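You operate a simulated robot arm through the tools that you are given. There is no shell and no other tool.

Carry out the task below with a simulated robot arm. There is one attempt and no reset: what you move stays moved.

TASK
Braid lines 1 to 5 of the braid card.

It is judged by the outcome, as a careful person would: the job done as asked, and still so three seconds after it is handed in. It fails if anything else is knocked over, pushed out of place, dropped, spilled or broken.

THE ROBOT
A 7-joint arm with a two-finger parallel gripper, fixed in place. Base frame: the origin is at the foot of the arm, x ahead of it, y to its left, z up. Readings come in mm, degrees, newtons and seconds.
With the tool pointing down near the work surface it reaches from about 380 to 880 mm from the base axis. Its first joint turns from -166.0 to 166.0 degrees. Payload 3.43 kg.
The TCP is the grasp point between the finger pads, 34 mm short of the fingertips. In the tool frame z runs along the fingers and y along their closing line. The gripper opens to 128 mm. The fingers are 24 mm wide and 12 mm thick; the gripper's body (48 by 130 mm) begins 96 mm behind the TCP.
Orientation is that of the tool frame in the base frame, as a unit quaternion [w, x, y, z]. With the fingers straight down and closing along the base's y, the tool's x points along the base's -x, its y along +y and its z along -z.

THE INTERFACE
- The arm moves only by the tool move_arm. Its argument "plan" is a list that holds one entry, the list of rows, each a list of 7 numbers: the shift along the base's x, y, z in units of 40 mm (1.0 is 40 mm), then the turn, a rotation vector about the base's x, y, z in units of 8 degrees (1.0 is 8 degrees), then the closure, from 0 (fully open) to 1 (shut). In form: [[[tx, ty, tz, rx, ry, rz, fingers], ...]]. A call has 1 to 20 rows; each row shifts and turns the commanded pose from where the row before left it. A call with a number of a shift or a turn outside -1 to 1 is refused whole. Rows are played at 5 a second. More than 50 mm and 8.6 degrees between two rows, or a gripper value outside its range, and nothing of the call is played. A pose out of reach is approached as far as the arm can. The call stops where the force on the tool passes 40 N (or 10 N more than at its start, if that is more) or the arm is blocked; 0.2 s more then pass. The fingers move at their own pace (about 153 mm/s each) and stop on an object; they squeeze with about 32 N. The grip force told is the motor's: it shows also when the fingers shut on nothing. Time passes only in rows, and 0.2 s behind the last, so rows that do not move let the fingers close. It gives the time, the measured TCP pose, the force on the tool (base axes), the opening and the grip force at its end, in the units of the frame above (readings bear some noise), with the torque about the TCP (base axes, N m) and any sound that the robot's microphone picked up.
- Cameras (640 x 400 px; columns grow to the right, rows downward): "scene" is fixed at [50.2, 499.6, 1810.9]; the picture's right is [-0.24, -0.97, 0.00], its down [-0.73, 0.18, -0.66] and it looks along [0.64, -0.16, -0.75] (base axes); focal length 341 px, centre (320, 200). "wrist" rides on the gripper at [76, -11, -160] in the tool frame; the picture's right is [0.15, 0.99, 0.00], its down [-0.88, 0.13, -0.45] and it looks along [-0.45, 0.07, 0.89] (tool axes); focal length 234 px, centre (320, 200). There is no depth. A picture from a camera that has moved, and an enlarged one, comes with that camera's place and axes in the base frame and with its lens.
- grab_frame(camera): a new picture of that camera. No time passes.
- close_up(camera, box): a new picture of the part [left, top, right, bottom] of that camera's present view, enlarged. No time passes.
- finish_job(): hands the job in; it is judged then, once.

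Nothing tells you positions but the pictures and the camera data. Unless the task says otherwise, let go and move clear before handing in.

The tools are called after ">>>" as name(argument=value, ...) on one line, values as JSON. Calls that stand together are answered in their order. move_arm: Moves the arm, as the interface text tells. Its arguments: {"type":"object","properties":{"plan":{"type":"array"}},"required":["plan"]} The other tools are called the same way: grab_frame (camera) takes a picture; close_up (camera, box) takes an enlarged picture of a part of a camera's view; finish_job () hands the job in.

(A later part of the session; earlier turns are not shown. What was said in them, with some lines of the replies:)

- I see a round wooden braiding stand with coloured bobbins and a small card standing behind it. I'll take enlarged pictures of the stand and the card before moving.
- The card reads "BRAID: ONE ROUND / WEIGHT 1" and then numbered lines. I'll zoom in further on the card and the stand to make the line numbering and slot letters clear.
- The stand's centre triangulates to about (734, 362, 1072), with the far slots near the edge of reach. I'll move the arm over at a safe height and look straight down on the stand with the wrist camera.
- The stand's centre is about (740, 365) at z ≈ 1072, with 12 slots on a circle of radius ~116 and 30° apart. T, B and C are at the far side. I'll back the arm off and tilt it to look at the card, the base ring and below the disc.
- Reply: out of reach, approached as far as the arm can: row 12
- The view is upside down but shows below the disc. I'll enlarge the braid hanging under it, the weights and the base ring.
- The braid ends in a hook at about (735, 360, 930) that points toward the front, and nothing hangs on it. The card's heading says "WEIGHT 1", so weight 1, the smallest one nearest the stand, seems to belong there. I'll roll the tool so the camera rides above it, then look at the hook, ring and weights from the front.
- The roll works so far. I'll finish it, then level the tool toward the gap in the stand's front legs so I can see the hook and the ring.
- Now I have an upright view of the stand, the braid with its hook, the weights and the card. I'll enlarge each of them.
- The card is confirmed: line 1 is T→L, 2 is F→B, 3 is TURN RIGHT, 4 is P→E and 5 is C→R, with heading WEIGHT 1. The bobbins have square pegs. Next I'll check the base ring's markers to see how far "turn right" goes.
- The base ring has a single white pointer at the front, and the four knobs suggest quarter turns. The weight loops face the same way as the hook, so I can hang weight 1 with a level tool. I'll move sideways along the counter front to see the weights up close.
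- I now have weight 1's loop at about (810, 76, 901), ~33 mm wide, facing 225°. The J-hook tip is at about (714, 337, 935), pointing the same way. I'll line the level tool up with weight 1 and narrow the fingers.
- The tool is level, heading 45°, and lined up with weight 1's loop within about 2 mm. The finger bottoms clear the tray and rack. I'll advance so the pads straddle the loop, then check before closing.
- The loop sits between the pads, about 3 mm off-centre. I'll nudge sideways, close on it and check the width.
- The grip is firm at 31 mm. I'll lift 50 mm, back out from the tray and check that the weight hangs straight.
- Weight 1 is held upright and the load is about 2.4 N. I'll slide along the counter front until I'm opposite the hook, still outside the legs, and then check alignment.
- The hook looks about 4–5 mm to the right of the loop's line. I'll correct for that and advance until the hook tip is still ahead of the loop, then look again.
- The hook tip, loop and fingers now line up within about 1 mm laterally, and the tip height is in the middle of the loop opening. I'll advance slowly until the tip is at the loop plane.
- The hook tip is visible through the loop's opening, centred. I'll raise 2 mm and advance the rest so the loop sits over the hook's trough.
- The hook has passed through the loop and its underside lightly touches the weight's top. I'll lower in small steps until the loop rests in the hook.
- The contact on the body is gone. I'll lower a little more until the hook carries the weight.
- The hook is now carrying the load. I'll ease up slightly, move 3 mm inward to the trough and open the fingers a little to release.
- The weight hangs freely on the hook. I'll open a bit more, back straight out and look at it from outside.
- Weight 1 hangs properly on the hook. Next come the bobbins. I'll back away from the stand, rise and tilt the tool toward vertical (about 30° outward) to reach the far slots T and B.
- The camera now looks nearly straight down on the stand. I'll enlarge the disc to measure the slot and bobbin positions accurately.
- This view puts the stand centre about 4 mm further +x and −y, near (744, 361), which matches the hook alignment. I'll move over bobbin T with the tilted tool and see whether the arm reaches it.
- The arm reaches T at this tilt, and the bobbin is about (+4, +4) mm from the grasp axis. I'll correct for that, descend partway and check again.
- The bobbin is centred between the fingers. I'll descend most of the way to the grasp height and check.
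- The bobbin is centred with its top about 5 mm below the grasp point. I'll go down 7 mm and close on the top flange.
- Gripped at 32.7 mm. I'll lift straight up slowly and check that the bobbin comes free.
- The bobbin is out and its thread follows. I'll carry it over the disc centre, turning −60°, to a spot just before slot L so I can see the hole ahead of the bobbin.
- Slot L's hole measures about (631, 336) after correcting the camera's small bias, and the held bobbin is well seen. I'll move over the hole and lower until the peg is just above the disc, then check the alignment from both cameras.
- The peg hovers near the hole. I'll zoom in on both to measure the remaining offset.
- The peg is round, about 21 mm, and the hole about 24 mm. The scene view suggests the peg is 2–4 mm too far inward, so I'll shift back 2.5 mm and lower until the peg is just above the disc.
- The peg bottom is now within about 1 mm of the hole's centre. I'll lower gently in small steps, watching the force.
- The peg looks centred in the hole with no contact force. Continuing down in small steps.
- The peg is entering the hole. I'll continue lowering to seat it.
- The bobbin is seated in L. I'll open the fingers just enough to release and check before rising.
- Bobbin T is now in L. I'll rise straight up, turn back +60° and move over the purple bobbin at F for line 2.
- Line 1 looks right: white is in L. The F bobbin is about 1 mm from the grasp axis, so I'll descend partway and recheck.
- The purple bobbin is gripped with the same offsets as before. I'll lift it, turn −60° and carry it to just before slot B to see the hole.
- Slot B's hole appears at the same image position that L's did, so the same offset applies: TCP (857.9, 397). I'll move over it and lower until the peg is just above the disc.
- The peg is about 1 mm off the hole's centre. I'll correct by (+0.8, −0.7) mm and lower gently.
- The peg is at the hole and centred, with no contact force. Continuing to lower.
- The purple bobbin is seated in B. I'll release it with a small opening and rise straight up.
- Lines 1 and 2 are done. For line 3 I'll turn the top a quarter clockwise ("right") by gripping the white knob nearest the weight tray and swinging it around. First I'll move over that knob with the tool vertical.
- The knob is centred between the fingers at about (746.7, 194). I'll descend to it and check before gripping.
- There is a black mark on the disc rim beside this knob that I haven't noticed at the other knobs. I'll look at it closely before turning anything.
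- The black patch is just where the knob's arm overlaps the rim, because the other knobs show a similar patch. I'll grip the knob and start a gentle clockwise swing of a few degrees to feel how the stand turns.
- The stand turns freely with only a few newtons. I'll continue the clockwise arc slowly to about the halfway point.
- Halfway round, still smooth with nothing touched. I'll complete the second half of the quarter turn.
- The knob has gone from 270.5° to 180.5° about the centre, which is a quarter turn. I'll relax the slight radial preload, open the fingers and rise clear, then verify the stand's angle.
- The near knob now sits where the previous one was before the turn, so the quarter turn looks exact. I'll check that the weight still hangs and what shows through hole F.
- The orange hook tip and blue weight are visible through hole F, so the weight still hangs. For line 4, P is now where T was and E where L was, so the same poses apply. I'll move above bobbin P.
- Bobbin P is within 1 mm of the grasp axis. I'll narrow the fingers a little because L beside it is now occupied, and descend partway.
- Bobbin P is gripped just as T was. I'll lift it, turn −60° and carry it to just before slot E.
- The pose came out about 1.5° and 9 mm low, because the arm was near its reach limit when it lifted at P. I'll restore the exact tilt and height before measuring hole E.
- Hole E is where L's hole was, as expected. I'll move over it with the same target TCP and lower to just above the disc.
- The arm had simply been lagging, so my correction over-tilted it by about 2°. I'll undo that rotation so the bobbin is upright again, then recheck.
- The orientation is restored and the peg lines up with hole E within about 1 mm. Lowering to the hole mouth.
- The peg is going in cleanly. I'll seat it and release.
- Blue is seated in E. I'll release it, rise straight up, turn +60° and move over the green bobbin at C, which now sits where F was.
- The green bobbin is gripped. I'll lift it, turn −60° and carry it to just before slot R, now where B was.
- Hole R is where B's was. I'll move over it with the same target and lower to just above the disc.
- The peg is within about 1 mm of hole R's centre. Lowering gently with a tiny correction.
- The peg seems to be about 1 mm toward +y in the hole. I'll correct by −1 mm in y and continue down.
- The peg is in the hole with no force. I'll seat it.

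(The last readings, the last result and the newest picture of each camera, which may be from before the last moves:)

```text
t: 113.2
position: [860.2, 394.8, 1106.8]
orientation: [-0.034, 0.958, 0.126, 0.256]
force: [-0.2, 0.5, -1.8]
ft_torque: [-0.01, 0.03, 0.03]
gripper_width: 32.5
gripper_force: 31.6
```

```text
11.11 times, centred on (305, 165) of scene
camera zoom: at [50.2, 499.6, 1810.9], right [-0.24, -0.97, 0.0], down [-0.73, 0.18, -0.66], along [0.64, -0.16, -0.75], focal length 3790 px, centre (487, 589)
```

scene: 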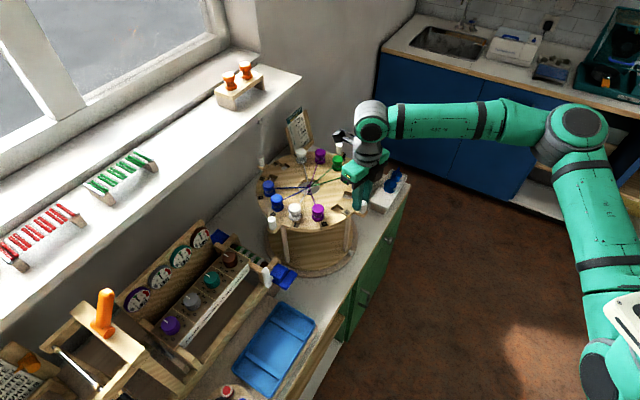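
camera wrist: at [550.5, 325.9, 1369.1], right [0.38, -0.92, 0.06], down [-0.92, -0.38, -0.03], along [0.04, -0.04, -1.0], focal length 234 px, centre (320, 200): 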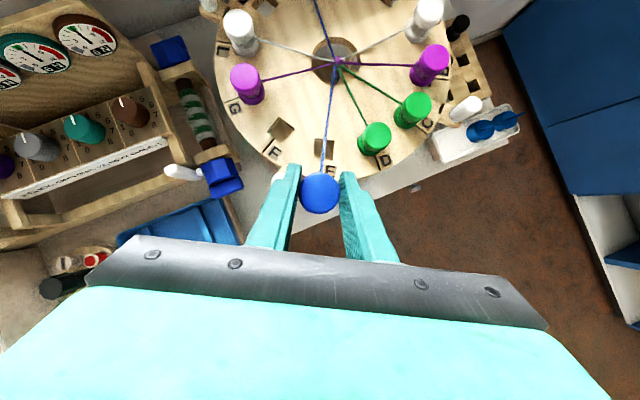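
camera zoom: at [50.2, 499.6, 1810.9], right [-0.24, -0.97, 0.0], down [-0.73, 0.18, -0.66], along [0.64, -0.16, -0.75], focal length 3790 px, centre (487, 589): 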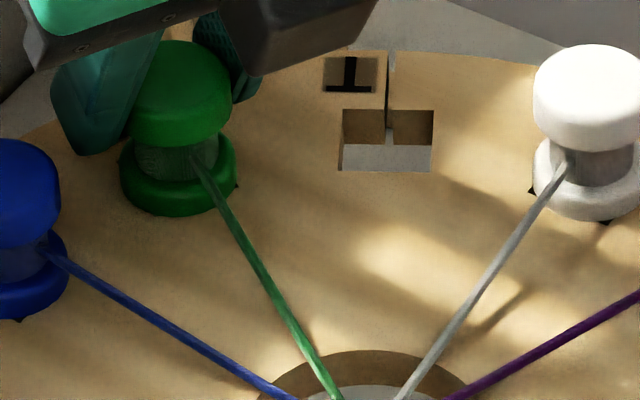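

Green is seated in R. I'll release it, rise straight up and move clear of the stand.

>>> move_arm(plan=[[[0, 0, 0, 0, 0, 0, 0.74], [0, 0, 0, 0, 0, 0, 0.7], [0, 0, 0, 0, 0, 0, 0.66], [0, 0, 0, 0, 0, 0, 0.63], [0, 0, 0, 0, 0, 0, 0.63], [0, 0, 0.4, 0, 0, 0, 0.63], [0, 0, 0.6, 0, 0, 0, 0.63], [0, 0, 0.6, 0, 0, 0, 0.63], [0, 0, 0.7, 0, 0, 0, 0.63], [-0.8, -0.4, 0.1, 0, 0, 0, 0.63], [-0.8, -0.4, 0.1, 0, 0, 0, 0.63], [-0.8, -0.4, 0.1, 0, 0, 0, 0.63], [-0.8, -0.4, 0.1, 0, 0, 0, 0.63], [-0.8, -0.4, 0.1, 0, 0, 0, 0.63], [-0.8, -0.4, 0.1, 0, 0, 0, 0.63], [-0.8, -0.4, 0.1, 0, 0, 0, 0.63], [0, 0, 0, 0, 0, 0, 0.63]]])

>>> grab_frame(camera="wrist")

>>> close_up(camera="scene", box=[230, 100, 420, 280])

>>> grab_frame(camera="scene")

```text
t: 116.8
position: [634.7, 282.8, 1226.9]
orientation: [-0.034, 0.958, 0.125, 0.256]
force: [0.0, -0.1, -0.1]
ft_torque: [0.0, 0.03, 0.0]
gripper_width: 47.2
gripper_force: 0.0
```

```text
taken
camera wrist: at [618.0, 289.8, 1403.2], right [0.38, -0.92, 0.07], down [-0.92, -0.38, -0.04], along [0.07, -0.05, -1.0], focal length 234 px, centre (320, 200)
```

wrist: 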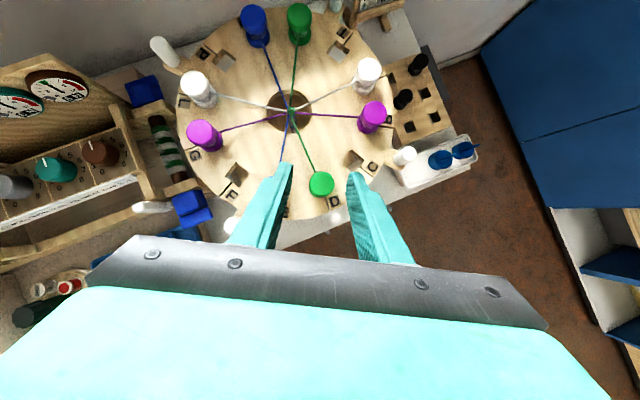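

```text
2.22 times, centred on (325, 190) of scene
camera zoom: at [50.2, 499.6, 1810.9], right [-0.24, -0.97, 0.0], down [-0.73, 0.18, -0.66], along [0.64, -0.16, -0.75], focal length 758 px, centre (309, 222)
```

zoom: 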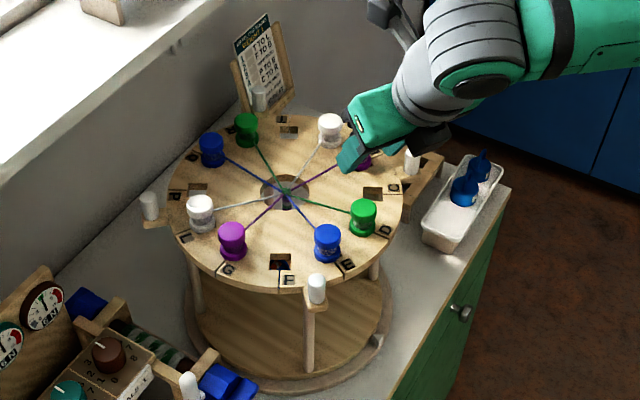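

```text
taken
```

scene: 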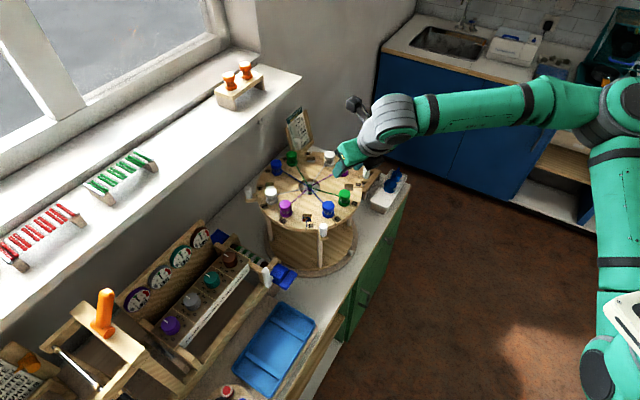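

All four moves are done and everything looks in place. I'll retreat in front of the stand and level the camera to verify that weight 1 still hangs on the hook.

>>> move_arm(plan=[[[-0.47, -0.6, 0.1, 0, 0, 0.75, 0.63], [-0.47, -0.6, 0, 0, 0, 0.75, 0.63], [-0.47, -0.6, 0, 0, 0, 0.75, 0.63], [-0.47, -0.6, 0, 0, 0, 0.75, 0.63], [-0.1, -0.1, -0.5, 0.562, -0.694, 0, 0.63], [-0.1, -0.1, -0.8, 0.562, -0.694, 0, 0.63], [0, 0, -0.8, 0.562, -0.694, 0, 0.63], [0, 0, -0.8, 0.562, -0.694, 0, 0.63], [0, 0, -0.8, 0.562, -0.694, 0, 0.63], [0, 0, -0.8, 0.562, -0.694, 0, 0.63], [0, 0, -0.5, 0.562, -0.694, 0, 0.63], [0, 0, 0, 0, 0, 0, 0.63], [0, 0, 0, 0, 0, 0, 0.63]]])

>>> grab_frame(camera="wrist")

>>> close_up(camera="wrist", box=[230, 50, 430, 200])

>>> close_up(camera="scene", box=[230, 100, 420, 280])

```text
t: 119.6
position: [552.6, 179.1, 1031.4]
orientation: [-0.214, 0.722, 0.256, 0.606]
force: [-0.2, 0.2, -0.2]
ft_torque: [0.01, -0.03, -0.01]
gripper_width: 47.5
gripper_force: 0.0
```

```text
taken
camera wrist: at [432.7, 96.7, 1133.6], right [0.64, -0.75, 0.14], down [-0.39, -0.48, -0.79], along [0.66, 0.45, -0.6], focal length 234 px, centre (320, 200)
```

wrist: 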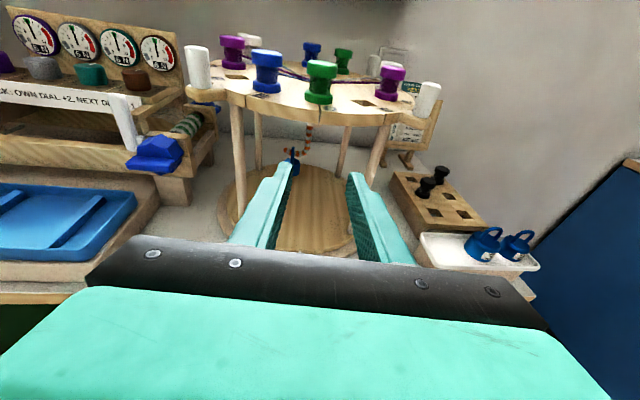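

```text
2.67 times, centred on (330, 125) of wrist
camera zoom: at [432.7, 96.7, 1133.6], right [0.64, -0.75, 0.14], down [-0.39, -0.48, -0.79], along [0.66, 0.45, -0.6], focal length 624 px, centre (293, 400)
```

zoom: 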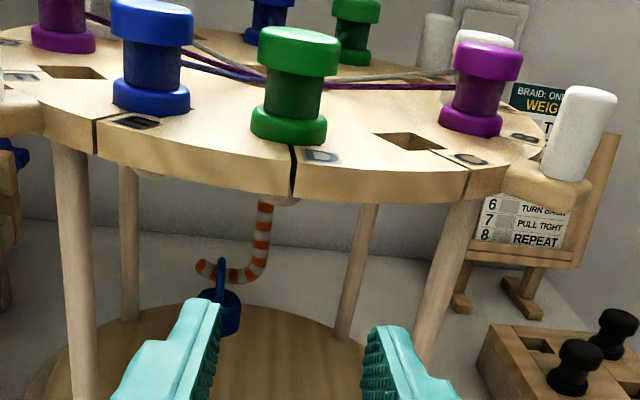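

```text
2.22 times, centred on (325, 190) of scene
camera zoom: at [50.2, 499.6, 1810.9], right [-0.24, -0.97, 0.0], down [-0.73, 0.18, -0.66], along [0.64, -0.16, -0.75], focal length 758 px, centre (309, 222)
```

zoom: 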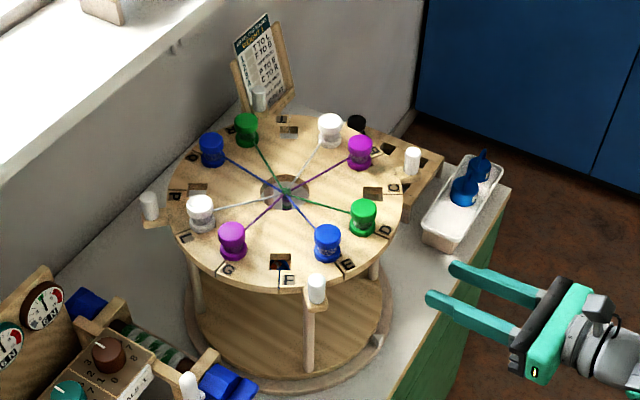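

The weight still hangs on the hook, which turned with the stand. I'll take final close-ups of the hook and the disc to confirm every bobbin is seated in the right slot.

>>> close_up(camera="wrist", box=[270, 110, 350, 190])

>>> close_up(camera="scene", box=[250, 140, 315, 215])

>>> close_up(camera="scene", box=[305, 140, 370, 240])

>>> close_up(camera="scene", box=[0, 180, 340, 400])

```text
5.00 times, centred on (310, 150) of wrist
camera zoom: at [432.7, 96.7, 1133.6], right [0.64, -0.75, 0.14], down [-0.39, -0.48, -0.79], along [0.66, 0.45, -0.6], focal length 1171 px, centre (370, 450)
```

zoom: 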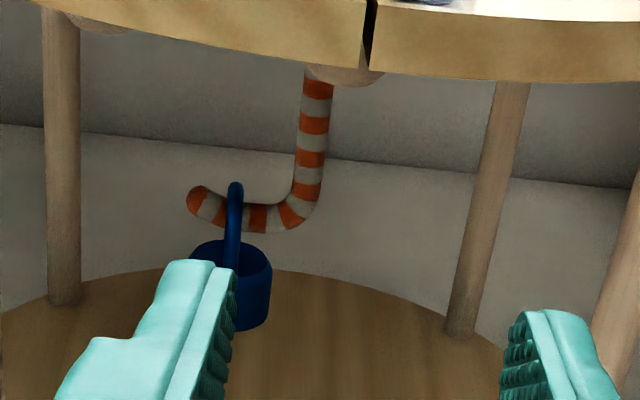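

```text
5.33 times, centred on (282, 178) of scene
camera zoom: at [50.2, 499.6, 1810.9], right [-0.24, -0.97, 0.0], down [-0.73, 0.18, -0.66], along [0.64, -0.16, -0.75], focal length 1819 px, centre (520, 320)
```

zoom: 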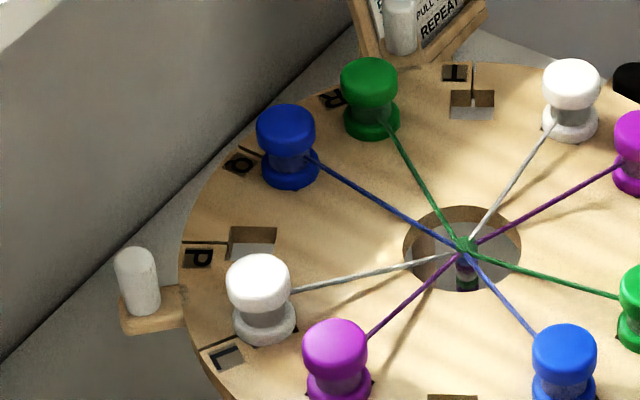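

```text
4.00 times, centred on (338, 190) of scene
camera zoom: at [50.2, 499.6, 1810.9], right [-0.24, -0.97, 0.0], down [-0.73, 0.18, -0.66], along [0.64, -0.16, -0.75], focal length 1364 px, centre (250, 240)
```

zoom: 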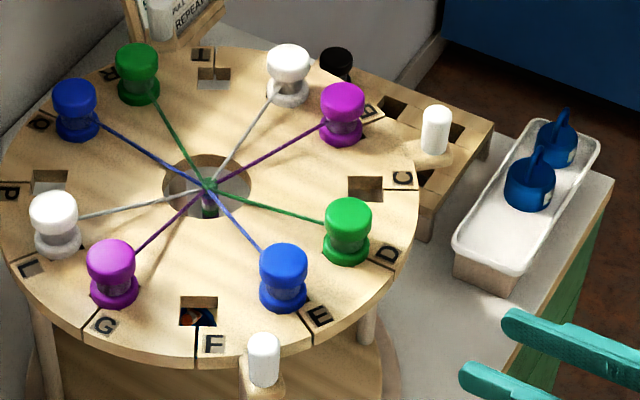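

```text
1.82 times, centred on (170, 290) of scene
camera zoom: at [50.2, 499.6, 1810.9], right [-0.24, -0.97, 0.0], down [-0.73, 0.18, -0.66], along [0.64, -0.16, -0.75], focal length 620 px, centre (593, 36)
```

zoom: 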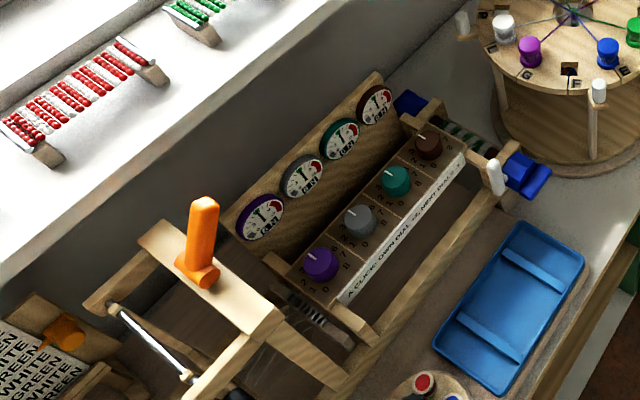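

Everything checks out: white is in L, purple in B, blue in E and green in R, the stand is a quarter turn to the right, and weight 1 hangs on the hook. I'll back the arm well clear.

>>> move_arm(plan=[[[-0.3, -0.6, 0.3, 0, 0, 0, 0.63], [-0.3, -0.6, 0.3, 0, 0, 0, 0.63], [-0.3, -0.6, 0.3, 0, 0, 0, 0.63], [0, 0, 0, 0, 0, 0, 0.63], [0, 0, 0, 0, 0, 0, 0.63], [0, 0, 0, 0, 0, 0, 0.63]]])

>>> grab_frame(camera="scene")

>>> grab_frame(camera="wrist")

```text
t: 121.0
position: [531.9, 103.7, 1058.8]
orientation: [-0.216, 0.722, 0.257, 0.605]
force: [-0.3, 0.2, 0.1]
ft_torque: [-0.02, 0.0, 0.0]
gripper_width: 47.3
gripper_force: 0.1
out of reach, approached as far as the arm can: row 2, 3
```

```text
taken
```

scene: 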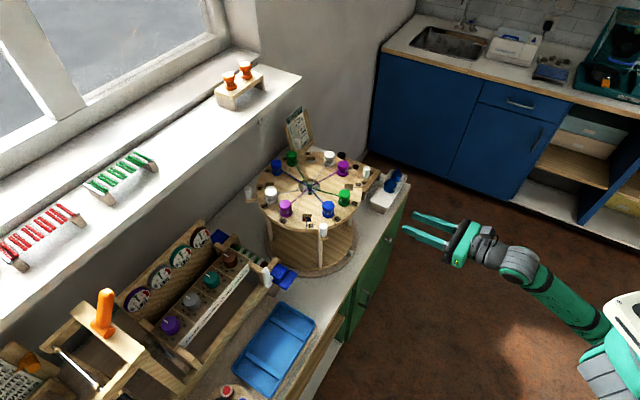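

```text
taken
camera wrist: at [412.5, 21.8, 1162.5], right [0.64, -0.75, 0.14], down [-0.39, -0.48, -0.79], along [0.66, 0.45, -0.6], focal length 234 px, centre (320, 200)
```

wrist: 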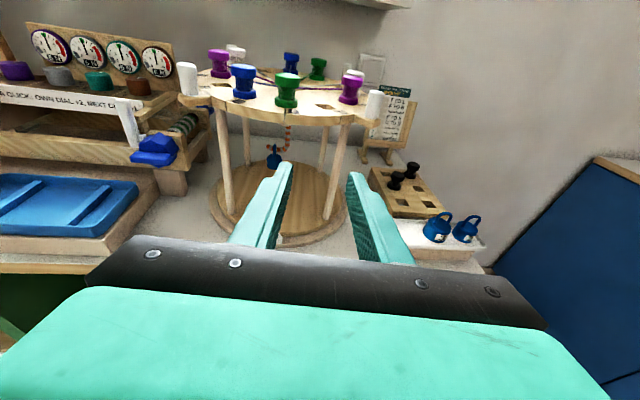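

The arm is clear of the stand. All lines 1–5 are done and nothing else appears to have moved, so I'm handing the job in.

>>> finish_job()

```text
The job is handed in.
```

Lines 1 to 5 of the braid card are done, and the job is handed in. My final pictures showed everything in place.

- **Weight:** The card's heading says "WEIGHT 1" and the braid's hook was empty. I hung weight 1 on it before braiding, and it was still hanging after the turn.
- **Line 1, T to L:** The white bobbin is seated in L.
- **Line 2, F to B:** The purple bobbin is seated in B.
- **Line 3, turn right:** I turned the stand a quarter turn clockwise, seen from above. The card doesn't give an amount or say which way is "right", so both are my reading of it.
- **Line 4, P to E:** The blue bobbin is seated in E.
- **Line 5, C to R:** The green bobbin is seated in R.

I left the stand turned, since "turn back" is line 6. The gripper let go of everything and moved clear, and nothing else looked disturbed.
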